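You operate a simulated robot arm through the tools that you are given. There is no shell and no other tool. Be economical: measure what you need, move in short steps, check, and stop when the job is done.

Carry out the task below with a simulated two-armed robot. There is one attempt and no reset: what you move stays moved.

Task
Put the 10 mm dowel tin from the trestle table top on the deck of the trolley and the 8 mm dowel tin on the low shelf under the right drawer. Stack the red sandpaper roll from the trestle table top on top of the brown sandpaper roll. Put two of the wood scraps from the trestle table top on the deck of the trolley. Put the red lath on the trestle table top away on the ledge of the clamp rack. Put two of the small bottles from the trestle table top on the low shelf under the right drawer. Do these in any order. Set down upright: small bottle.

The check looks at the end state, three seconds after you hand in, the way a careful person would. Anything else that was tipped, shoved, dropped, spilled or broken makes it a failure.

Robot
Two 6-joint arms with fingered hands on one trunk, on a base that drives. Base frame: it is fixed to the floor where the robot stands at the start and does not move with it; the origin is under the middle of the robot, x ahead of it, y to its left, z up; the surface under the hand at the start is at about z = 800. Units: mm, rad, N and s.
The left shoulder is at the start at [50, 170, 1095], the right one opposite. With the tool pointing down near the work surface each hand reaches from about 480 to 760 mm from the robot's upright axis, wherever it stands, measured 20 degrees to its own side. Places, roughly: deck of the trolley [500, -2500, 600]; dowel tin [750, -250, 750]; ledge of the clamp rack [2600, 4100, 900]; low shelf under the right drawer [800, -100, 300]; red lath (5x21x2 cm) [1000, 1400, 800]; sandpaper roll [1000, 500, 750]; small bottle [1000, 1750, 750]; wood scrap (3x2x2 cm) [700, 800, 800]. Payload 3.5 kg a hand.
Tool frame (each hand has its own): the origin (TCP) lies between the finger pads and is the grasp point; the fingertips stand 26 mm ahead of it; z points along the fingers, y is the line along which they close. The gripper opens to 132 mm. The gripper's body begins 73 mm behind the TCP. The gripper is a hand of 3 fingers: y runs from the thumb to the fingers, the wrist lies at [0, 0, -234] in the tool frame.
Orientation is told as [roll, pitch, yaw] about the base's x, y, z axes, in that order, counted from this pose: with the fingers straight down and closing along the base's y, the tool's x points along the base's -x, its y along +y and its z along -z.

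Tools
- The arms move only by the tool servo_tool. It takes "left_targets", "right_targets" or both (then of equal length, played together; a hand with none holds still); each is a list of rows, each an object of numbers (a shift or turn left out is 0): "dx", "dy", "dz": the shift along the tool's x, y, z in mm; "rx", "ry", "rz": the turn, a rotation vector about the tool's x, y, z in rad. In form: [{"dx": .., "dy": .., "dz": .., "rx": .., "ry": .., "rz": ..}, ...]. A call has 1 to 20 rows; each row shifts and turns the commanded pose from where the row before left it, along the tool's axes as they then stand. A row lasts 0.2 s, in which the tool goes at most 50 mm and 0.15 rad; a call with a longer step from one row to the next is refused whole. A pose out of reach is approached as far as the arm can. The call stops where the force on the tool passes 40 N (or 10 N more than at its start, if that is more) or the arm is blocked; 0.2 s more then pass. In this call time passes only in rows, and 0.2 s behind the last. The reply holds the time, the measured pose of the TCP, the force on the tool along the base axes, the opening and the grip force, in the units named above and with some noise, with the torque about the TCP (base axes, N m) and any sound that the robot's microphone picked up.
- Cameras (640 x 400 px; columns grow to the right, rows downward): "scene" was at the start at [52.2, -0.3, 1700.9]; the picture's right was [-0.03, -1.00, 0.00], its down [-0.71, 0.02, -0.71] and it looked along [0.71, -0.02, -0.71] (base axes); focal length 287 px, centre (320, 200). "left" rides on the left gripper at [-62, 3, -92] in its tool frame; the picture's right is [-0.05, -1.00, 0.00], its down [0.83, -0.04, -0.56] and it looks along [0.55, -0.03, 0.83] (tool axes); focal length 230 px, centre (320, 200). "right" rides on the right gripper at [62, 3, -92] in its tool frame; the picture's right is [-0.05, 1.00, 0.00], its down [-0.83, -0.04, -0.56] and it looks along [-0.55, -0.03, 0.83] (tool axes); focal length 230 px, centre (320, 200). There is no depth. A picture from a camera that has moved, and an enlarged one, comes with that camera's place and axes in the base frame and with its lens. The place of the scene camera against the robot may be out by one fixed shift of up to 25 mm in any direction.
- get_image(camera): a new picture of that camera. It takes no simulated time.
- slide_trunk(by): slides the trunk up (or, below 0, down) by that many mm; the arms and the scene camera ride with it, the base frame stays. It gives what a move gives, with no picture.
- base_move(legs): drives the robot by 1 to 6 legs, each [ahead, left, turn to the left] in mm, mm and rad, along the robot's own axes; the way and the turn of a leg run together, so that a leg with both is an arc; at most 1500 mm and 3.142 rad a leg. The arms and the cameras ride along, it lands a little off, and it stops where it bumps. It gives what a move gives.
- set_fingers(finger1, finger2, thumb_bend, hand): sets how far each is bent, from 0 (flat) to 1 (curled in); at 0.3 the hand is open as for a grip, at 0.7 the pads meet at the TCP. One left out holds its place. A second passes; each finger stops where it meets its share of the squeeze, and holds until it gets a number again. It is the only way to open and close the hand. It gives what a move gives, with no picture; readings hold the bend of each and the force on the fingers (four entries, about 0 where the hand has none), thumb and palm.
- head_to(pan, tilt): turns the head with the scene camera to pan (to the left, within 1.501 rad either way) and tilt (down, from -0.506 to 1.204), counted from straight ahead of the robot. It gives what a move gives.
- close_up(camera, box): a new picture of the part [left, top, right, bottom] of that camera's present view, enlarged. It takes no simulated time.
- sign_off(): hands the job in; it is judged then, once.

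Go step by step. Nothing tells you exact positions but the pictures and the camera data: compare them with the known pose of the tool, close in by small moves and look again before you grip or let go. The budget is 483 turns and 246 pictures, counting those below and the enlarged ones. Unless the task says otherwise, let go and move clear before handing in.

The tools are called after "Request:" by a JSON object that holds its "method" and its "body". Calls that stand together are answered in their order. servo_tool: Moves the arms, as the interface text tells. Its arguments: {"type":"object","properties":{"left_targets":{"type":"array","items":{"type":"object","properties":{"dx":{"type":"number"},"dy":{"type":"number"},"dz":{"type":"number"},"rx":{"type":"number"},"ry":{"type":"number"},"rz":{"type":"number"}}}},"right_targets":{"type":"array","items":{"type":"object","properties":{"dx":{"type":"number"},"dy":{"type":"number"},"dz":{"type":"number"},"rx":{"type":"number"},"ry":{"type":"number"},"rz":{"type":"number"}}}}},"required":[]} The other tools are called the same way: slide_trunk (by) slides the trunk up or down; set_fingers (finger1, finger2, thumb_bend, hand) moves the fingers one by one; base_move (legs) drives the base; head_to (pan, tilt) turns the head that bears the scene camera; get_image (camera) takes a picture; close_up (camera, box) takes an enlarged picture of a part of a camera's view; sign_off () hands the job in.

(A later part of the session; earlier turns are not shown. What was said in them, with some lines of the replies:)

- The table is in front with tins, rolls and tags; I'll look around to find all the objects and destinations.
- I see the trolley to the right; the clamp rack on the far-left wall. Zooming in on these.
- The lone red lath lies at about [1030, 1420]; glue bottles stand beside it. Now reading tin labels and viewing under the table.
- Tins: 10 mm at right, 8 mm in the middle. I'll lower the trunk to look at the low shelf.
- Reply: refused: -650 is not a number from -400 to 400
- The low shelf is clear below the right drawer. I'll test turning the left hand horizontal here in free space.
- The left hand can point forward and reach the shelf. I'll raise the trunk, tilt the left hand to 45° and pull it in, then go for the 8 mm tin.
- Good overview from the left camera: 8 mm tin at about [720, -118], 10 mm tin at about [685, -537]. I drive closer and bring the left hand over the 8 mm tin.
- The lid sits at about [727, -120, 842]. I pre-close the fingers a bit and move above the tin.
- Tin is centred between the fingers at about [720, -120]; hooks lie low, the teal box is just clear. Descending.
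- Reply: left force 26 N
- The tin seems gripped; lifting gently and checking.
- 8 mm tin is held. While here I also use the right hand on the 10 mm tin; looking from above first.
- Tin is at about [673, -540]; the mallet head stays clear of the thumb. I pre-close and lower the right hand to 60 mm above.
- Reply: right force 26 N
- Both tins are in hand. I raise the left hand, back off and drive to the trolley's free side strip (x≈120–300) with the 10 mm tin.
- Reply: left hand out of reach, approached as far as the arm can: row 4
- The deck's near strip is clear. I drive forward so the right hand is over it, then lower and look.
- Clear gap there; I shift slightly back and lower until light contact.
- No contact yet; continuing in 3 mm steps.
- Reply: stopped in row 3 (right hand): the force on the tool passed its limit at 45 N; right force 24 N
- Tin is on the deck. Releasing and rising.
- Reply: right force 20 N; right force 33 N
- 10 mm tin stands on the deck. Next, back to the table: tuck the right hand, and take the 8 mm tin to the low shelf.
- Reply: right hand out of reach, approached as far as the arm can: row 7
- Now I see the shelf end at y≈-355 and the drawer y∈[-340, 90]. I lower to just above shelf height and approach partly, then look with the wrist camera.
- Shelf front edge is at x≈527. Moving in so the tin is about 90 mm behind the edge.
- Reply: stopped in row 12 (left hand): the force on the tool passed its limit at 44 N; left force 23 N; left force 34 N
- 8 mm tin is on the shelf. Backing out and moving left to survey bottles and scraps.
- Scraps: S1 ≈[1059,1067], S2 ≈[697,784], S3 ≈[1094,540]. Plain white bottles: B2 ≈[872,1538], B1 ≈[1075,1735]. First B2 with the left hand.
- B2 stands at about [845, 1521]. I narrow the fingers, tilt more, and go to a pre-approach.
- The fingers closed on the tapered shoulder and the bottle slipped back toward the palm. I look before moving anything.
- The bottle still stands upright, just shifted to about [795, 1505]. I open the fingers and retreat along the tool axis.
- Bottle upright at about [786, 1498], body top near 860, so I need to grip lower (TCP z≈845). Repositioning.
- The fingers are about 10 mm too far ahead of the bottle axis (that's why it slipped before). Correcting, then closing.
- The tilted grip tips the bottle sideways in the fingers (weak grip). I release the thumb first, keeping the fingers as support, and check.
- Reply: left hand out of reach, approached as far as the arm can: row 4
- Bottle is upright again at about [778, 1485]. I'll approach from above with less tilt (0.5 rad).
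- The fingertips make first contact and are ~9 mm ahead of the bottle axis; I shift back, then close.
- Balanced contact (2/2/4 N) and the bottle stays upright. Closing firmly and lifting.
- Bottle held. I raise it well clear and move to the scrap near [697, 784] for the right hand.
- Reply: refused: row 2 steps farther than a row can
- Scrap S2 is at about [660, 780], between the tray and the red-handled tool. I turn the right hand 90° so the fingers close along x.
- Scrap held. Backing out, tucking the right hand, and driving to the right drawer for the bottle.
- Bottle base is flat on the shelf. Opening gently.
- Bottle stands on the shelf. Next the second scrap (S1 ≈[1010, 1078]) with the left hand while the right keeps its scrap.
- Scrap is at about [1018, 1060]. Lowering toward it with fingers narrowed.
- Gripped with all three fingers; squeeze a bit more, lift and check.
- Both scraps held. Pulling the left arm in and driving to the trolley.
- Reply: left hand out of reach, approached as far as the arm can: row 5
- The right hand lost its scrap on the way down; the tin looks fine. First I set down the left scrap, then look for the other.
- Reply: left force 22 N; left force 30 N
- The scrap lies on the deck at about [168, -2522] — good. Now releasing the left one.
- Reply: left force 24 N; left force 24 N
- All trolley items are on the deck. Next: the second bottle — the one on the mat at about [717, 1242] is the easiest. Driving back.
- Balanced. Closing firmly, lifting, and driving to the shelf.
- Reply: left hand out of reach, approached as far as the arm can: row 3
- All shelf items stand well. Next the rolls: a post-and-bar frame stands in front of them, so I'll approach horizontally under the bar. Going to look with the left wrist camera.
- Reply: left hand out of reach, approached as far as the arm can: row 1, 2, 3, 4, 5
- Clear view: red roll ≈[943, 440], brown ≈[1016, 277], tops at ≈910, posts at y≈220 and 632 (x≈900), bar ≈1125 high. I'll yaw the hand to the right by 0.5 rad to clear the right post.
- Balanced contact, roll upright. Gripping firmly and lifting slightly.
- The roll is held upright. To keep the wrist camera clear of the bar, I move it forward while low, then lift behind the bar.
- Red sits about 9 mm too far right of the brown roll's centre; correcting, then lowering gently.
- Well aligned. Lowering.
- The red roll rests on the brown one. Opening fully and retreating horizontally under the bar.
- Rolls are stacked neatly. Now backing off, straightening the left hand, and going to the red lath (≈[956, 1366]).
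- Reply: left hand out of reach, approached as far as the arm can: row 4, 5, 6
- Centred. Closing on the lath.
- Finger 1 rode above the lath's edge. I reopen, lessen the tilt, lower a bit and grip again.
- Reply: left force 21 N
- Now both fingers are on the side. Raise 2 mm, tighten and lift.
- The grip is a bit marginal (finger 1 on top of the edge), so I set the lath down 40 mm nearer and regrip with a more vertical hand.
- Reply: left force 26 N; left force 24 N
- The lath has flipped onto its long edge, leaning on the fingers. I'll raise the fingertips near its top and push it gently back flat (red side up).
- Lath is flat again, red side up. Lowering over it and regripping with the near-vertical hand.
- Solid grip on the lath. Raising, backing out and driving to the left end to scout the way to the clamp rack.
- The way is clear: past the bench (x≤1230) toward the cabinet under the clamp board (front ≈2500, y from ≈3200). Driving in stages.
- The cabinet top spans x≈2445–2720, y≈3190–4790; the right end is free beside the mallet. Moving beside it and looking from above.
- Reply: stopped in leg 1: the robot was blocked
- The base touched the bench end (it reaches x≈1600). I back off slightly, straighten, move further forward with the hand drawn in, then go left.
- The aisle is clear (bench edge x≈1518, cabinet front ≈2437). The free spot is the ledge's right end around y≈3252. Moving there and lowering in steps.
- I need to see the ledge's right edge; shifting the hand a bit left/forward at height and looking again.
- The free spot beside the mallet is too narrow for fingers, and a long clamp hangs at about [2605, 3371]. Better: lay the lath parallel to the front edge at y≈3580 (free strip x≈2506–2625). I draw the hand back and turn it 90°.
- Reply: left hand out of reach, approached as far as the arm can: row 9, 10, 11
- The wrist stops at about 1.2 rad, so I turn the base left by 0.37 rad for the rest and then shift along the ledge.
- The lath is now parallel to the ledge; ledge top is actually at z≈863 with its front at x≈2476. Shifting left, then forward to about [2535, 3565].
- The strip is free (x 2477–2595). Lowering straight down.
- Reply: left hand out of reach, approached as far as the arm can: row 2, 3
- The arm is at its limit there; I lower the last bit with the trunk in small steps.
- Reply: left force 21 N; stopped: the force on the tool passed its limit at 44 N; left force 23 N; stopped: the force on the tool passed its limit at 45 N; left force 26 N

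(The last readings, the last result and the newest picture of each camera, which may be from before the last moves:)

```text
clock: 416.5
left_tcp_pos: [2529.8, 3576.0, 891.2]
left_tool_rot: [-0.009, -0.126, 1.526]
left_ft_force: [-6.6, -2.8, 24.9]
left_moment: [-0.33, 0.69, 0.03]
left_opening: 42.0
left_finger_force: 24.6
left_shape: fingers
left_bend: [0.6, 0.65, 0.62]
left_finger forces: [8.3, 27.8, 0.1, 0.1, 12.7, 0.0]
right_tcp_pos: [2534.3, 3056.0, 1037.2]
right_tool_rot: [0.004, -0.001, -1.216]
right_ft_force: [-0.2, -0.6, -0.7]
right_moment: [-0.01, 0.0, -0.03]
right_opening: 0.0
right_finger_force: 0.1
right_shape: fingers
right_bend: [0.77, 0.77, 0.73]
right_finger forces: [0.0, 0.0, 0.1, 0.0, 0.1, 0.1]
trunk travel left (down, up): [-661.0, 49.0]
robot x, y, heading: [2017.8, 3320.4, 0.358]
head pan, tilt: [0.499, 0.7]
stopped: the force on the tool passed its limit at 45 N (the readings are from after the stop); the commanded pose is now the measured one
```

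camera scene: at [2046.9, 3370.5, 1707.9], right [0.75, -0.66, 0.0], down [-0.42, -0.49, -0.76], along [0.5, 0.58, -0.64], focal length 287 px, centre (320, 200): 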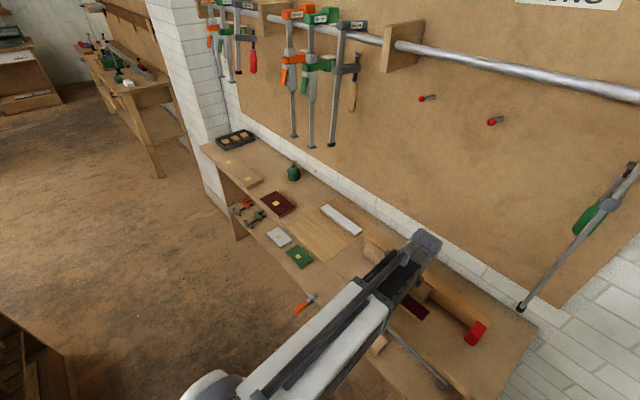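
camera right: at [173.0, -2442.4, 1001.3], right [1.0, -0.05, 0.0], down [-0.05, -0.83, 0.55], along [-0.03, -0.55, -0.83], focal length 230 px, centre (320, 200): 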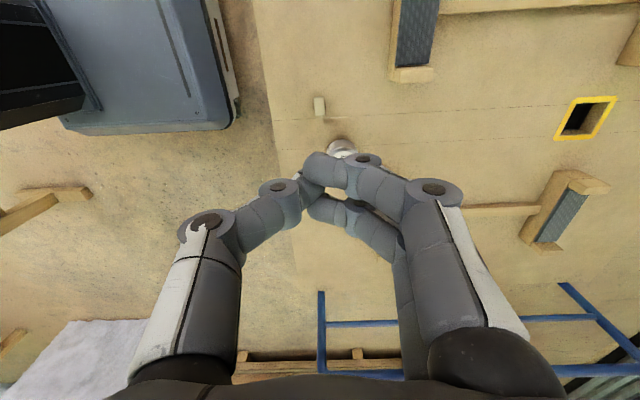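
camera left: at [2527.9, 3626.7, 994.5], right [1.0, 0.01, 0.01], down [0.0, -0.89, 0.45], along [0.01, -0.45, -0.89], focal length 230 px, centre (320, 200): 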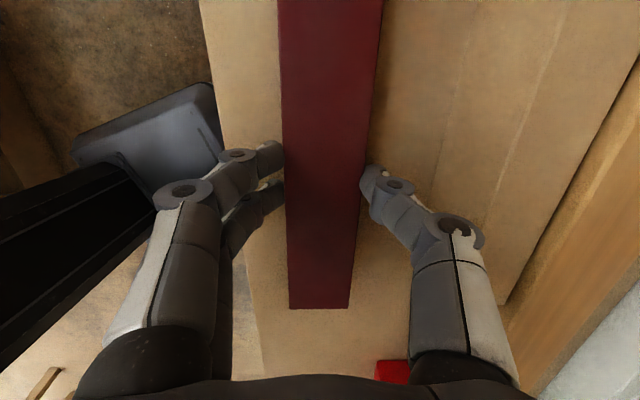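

Contact. Relieving slightly and opening a little.

Request:
{"method": "slide_trunk", "body": {"by": 4}}

Request:
{"method": "set_fingers", "body": {"hand": "left", "finger1": 0.53, "finger2": 0.53, "thumb_bend": 0.54}}

Request:
{"method": "get_image", "body": {"camera": "left"}}

```text
clock: 417.0
left_tcp_pos: [2530.2, 3577.8, 893.8]
left_tool_rot: [-0.011, -0.127, 1.529]
left_ft_force: [-1.6, 0.2, 1.1]
left_moment: [-0.06, 0.09, 0.02]
left_opening: 42.2
left_finger_force: 14.8
left_shape: fingers
left_bend: [0.6, 0.62, 0.62]
left_finger forces: [6.9, 9.1, 0.0, 0.0, 13.4, 0.0]
right_tcp_pos: [2535.7, 3056.8, 1039.5]
right_tool_rot: [0.003, 0.0, -1.215]
right_ft_force: [0.3, -0.4, 0.2]
right_moment: [0.06, -0.02, 0.02]
right_opening: 0.0
right_finger_force: 0.1
right_shape: fingers
right_bend: [0.77, 0.77, 0.73]
right_finger forces: [0.0, 0.1, 0.1, 0.1, 0.1, 0.0]
trunk travel left (down, up): [-665.0, 45.0]
robot x, y, heading: [2018.7, 3315.4, 0.356]
head pan, tilt: [0.499, 0.7]
```

```text
clock: 418.0
left_tcp_pos: [2531.2, 3577.2, 895.0]
left_tool_rot: [-0.01, -0.126, 1.528]
left_ft_force: [1.2, 1.0, 6.1]
left_moment: [-0.04, 0.11, -0.02]
left_opening: 55.2
left_finger_force: 3.4
left_shape: fingers
left_bend: [0.53, 0.58, 0.54]
left_finger forces: [0.0, 5.9, 0.0, 0.0, 0.0, 0.0]
right_tcp_pos: [2536.0, 3056.0, 1041.3]
right_tool_rot: [0.003, 0.001, -1.214]
right_ft_force: [0.5, 0.4, -0.1]
right_moment: [0.0, 0.01, -0.02]
right_opening: 0.1
right_finger_force: 0.1
right_shape: fingers
right_bend: [0.77, 0.77, 0.73]
right_finger forces: [0.1, 0.0, 0.1, 0.1, 0.0, 0.0]
trunk travel left (down, up): [-665.0, 45.0]
robot x, y, heading: [2016.9, 3316.9, 0.357]
head pan, tilt: [0.499, 0.7]
```

```text
72 pictures are left
camera left: at [2528.3, 3627.4, 993.1], right [1.0, 0.01, 0.02], down [0.0, -0.89, 0.45], along [0.02, -0.45, -0.89], focal length 230 px, centre (320, 200)
```

left: 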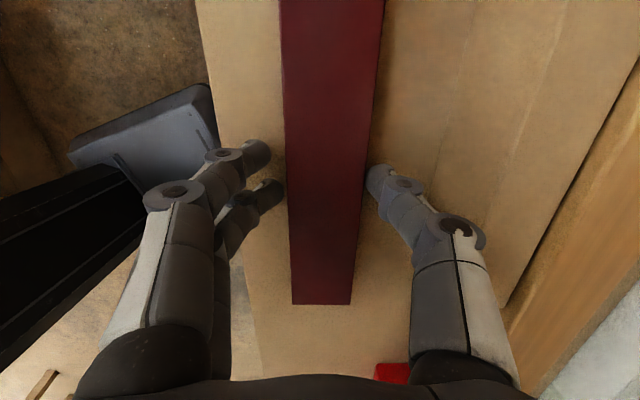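

Request:
{"method": "slide_trunk", "body": {"by": 6}}

Request:
{"method": "set_fingers", "body": {"hand": "left", "finger1": 0.5, "finger2": 0.5, "thumb_bend": 0.5}}

Request:
{"method": "slide_trunk", "body": {"by": 39}}

Request:
{"method": "get_image", "body": {"camera": "left"}}

```text
clock: 418.6
left_tcp_pos: [2532.8, 3578.4, 898.9]
left_tool_rot: [-0.009, -0.124, 1.531]
left_ft_force: [0.7, 0.0, -0.2]
left_moment: [0.01, -0.01, -0.03]
left_opening: 55.6
left_finger_force: 0.0
left_shape: fingers
left_bend: [0.53, 0.53, 0.54]
left_finger forces: [0.0, 0.1, 0.0, 0.0, 0.0, 0.0]
right_tcp_pos: [2535.2, 3056.6, 1045.5]
right_tool_rot: [0.004, 0.0, -1.214]
right_ft_force: [-0.4, 0.1, -0.4]
right_moment: [-0.02, 0.01, 0.01]
right_opening: 0.3
right_finger_force: 0.0
right_shape: fingers
right_bend: [0.77, 0.77, 0.73]
right_finger forces: [0.0, 0.0, 0.0, 0.0, 0.0, 0.0]
trunk travel left (down, up): [-671.0, 39.0]
robot x, y, heading: [2016.2, 3315.9, 0.357]
head pan, tilt: [0.499, 0.7]
```

```text
clock: 419.6
left_tcp_pos: [2531.7, 3577.3, 900.5]
left_tool_rot: [-0.01, -0.126, 1.529]
left_ft_force: [0.1, 0.0, 0.1]
left_moment: [0.01, -0.02, -0.02]
left_opening: 67.1
left_finger_force: 0.0
left_shape: fingers
left_bend: [0.5, 0.5, 0.5]
left_finger forces: [0.0, 0.1, 0.0, 0.0, 0.0, 0.1]
right_tcp_pos: [2535.8, 3057.0, 1047.7]
right_tool_rot: [0.004, 0.0, -1.216]
right_ft_force: [0.4, 0.0, 0.2]
right_moment: [0.05, 0.01, 0.0]
right_opening: 0.2
right_finger_force: 0.2
right_shape: fingers
right_bend: [0.77, 0.77, 0.73]
right_finger forces: [0.0, 0.1, 0.0, 0.0, 0.0, 0.0]
trunk travel left (down, up): [-671.0, 39.0]
robot x, y, heading: [2016.0, 3320.7, 0.355]
head pan, tilt: [0.499, 0.7]
```

```text
clock: 420.4
left_tcp_pos: [2531.4, 3577.3, 940.0]
left_tool_rot: [-0.01, -0.127, 1.527]
left_ft_force: [-0.5, 1.1, 0.2]
left_moment: [0.01, 0.01, -0.02]
left_opening: 67.0
left_finger_force: 0.1
left_shape: fingers
left_bend: [0.5, 0.5, 0.5]
left_finger forces: [0.1, 0.0, 0.0, 0.0, 0.1, 0.0]
right_tcp_pos: [2536.5, 3056.5, 1085.3]
right_tool_rot: [0.002, -0.002, -1.214]
right_ft_force: [0.8, -0.3, 0.4]
right_moment: [-0.02, 0.01, 0.04]
right_opening: 0.1
right_finger_force: 0.0
right_shape: fingers
right_bend: [0.77, 0.77, 0.73]
right_finger forces: [0.0, 0.0, 0.1, 0.1, 0.0, 0.1]
trunk travel left (down, up): [-710.0, 0.0]
robot x, y, heading: [2019.1, 3322.0, 0.351]
head pan, tilt: [0.499, 0.7]
```

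```text
71 pictures are left
camera left: at [2528.4, 3627.4, 1037.8], right [1.0, 0.01, 0.02], down [0.0, -0.89, 0.45], along [0.02, -0.45, -0.89], focal length 230 px, centre (320, 200)
```

left: 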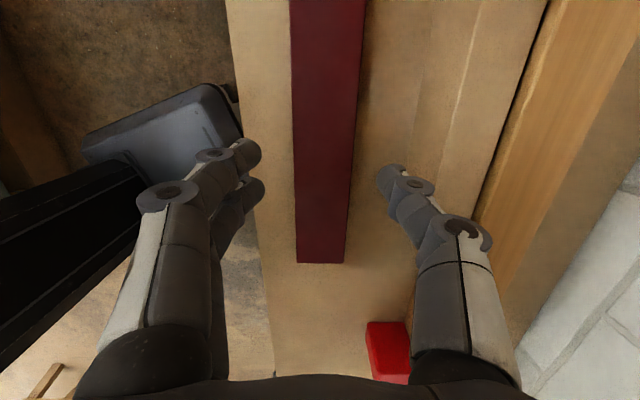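

Lath lies flat on the ledge. Raising the hand, backing off, and checking.

Request:
{"method": "servo_tool", "body": {"left_targets": [{"dx": -5.6, "dz": -39.6}, {"dx": -5.6, "dz": -39.6}]}}

Request:
{"method": "base_move", "body": {"legs": [[-130, 0, 0]]}}

Request:
{"method": "get_image", "body": {"camera": "scene"}}

Request:
{"method": "head_to", "body": {"pan": 1.45, "tilt": 0.6}}

Request:
{"method": "get_image", "body": {"camera": "scene"}}

```text
clock: 421.0
left_tcp_pos: [2532.4, 3579.2, 1019.2]
left_tool_rot: [-0.011, -0.125, 1.528]
left_ft_force: [0.0, -0.1, 0.6]
left_moment: [0.0, -0.01, 0.01]
left_opening: 66.8
left_finger_force: 0.0
left_shape: fingers
left_bend: [0.5, 0.5, 0.5]
left_finger forces: [0.1, 0.0, 0.0, 0.0, 0.0, 0.1]
right_tcp_pos: [2536.7, 3056.1, 1086.2]
right_tool_rot: [0.004, -0.001, -1.215]
right_ft_force: [0.8, 0.3, 0.4]
right_moment: [0.03, -0.01, 0.01]
right_opening: 0.1
right_finger_force: 0.1
right_shape: fingers
right_bend: [0.77, 0.77, 0.73]
right_finger forces: [0.0, 0.1, 0.0, 0.1, 0.1, 0.0]
trunk travel left (down, up): [-710.0, 0.0]
robot x, y, heading: [2018.7, 3315.9, 0.355]
head pan, tilt: [0.499, 0.7]
```

```text
clock: 422.3
left_tcp_pos: [2408.5, 3535.9, 1020.2]
left_tool_rot: [-0.01, -0.127, 1.531]
left_ft_force: [-0.4, 0.3, 0.0]
left_moment: [0.0, -0.01, -0.02]
left_opening: 67.2
left_finger_force: 0.1
left_shape: fingers
left_bend: [0.5, 0.5, 0.5]
left_finger forces: [0.1, 0.1, 0.0, 0.0, 0.0, 0.0]
right_tcp_pos: [2414.5, 3012.8, 1086.4]
right_tool_rot: [0.003, 0.0, -1.212]
right_ft_force: [-0.3, -0.3, 0.1]
right_moment: [0.01, -0.02, 0.0]
right_opening: 0.2
right_finger_force: 0.0
right_shape: fingers
right_bend: [0.77, 0.77, 0.73]
right_finger forces: [0.1, 0.1, 0.0, 0.1, 0.0, 0.1]
trunk travel left (down, up): [-710.0, 0.0]
robot x, y, heading: [1893.2, 3272.6, 0.359]
head pan, tilt: [0.499, 0.7]
```

```text
70 pictures are left
camera scene: at [1923.1, 3324.4, 1707.9], right [0.76, -0.65, 0.0], down [-0.42, -0.49, -0.77], along [0.5, 0.58, -0.64], focal length 287 px, centre (320, 200)
```

scene: 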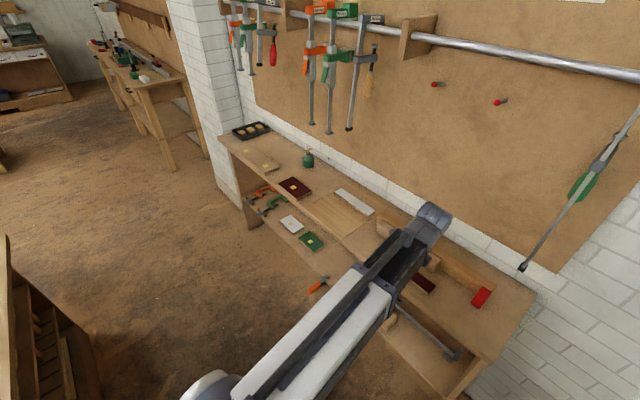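

```text
clock: 423.5
left_tcp_pos: [2408.4, 3535.3, 1018.6]
left_tool_rot: [-0.01, -0.125, 1.533]
left_ft_force: [-0.4, 0.0, -0.6]
left_moment: [0.05, 0.02, -0.01]
left_opening: 67.0
left_finger_force: 0.0
left_shape: fingers
left_bend: [0.5, 0.5, 0.5]
left_finger forces: [0.1, 0.1, 0.0, 0.0, 0.0, 0.0]
right_tcp_pos: [2415.7, 3013.2, 1086.9]
right_tool_rot: [0.001, 0.001, -1.211]
right_ft_force: [0.6, 0.6, -0.1]
right_moment: [0.0, 0.03, 0.0]
right_opening: 0.0
right_finger_force: 0.1
right_shape: fingers
right_bend: [0.77, 0.77, 0.73]
right_finger forces: [0.0, 0.0, 0.0, 0.1, 0.1, 0.0]
trunk travel left (down, up): [-710.0, 0.0]
robot x, y, heading: [1893.2, 3274.4, 0.357]
head pan, tilt: [1.45, 0.6]
```

```text
69 pictures are left
camera scene: at [1848.5, 3346.7, 1716.4], right [0.97, 0.24, 0.0], down [0.13, -0.55, -0.83], along [-0.19, 0.8, -0.56], focal length 287 px, centre (320, 200)
```

scene: 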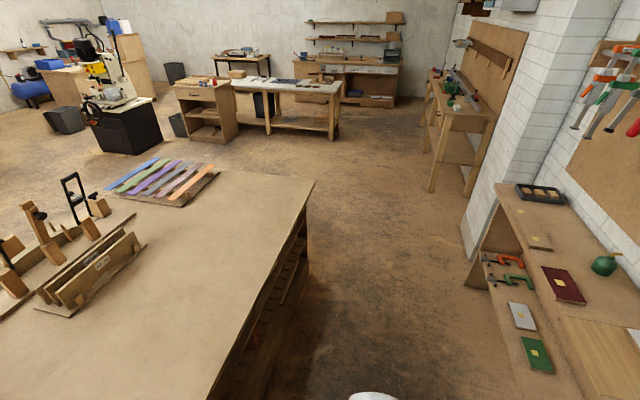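

Lath lies on the ledge and the bench is undisturbed. A last look back at the trestle table.

Request:
{"method": "head_to", "body": {"pan": -1.5, "tilt": 0.3}}

Request:
{"method": "get_image", "body": {"camera": "scene"}}

```text
clock: 426.1
left_tcp_pos: [2410.2, 3535.4, 1018.9]
left_tool_rot: [-0.011, -0.127, 1.531]
left_ft_force: [-0.3, 0.0, -0.8]
left_moment: [0.0, 0.02, -0.01]
left_opening: 67.3
left_finger_force: 0.1
left_shape: fingers
left_bend: [0.5, 0.5, 0.5]
left_finger forces: [0.0, 0.0, 0.1, 0.0, 0.0, 0.0]
right_tcp_pos: [2415.5, 3013.2, 1086.2]
right_tool_rot: [0.004, 0.001, -1.211]
right_ft_force: [-0.1, -1.2, 0.0]
right_moment: [0.0, -0.02, -0.03]
right_opening: 0.0
right_finger_force: 0.0
right_shape: fingers
right_bend: [0.77, 0.77, 0.73]
right_finger forces: [0.0, 0.0, 0.0, 0.1, 0.0, 0.0]
trunk travel left (down, up): [-710.0, 0.0]
robot x, y, heading: [1894.4, 3274.9, 0.363]
head pan, tilt: [-1.499, 0.3]
```

```text
68 pictures are left
camera scene: at [1908.3, 3175.9, 1743.9], right [-0.91, -0.42, 0.0], down [-0.12, 0.27, -0.96], along [0.4, -0.87, -0.3], focal length 287 px, centre (320, 200)
```

scene: 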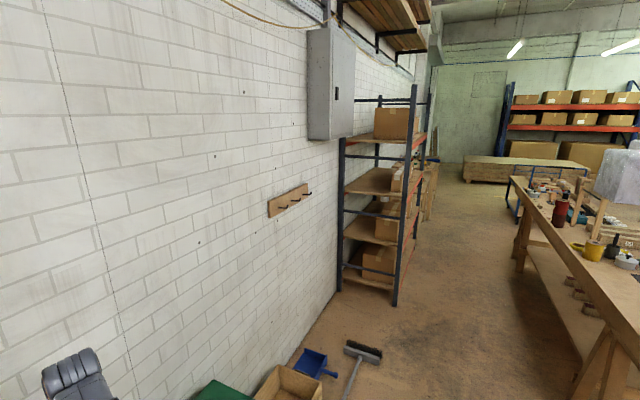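

The red-on-brown roll stack is standing, every item is at its destination and both hands are clear, so I'm handing in.

Request:
{"method": "sign_off", "body": {}}

```text
The job is handed in.
```

The job is handed in. On my last look at each place, everything was where the task asked:

- **Trolley deck:** the 10 mm dowel tin and two wood scraps. One scrap slipped from the hand while being lowered and came to rest on the deck.
- **Low shelf under the right drawer:** the 8 mm dowel tin and two small bottles (labelled "thin" and "medium"), both upright.
- **Trestle table:** the red sandpaper roll is stacked on the brown one.
- **Clamp rack ledge:** the red lath lies flat along the front edge. I took the top of the cabinet under the clamp board to be the ledge.

On the drive to the rack, the base bumped the end of the large bench and stopped. In the pictures the bench and its contents looked undisturbed.
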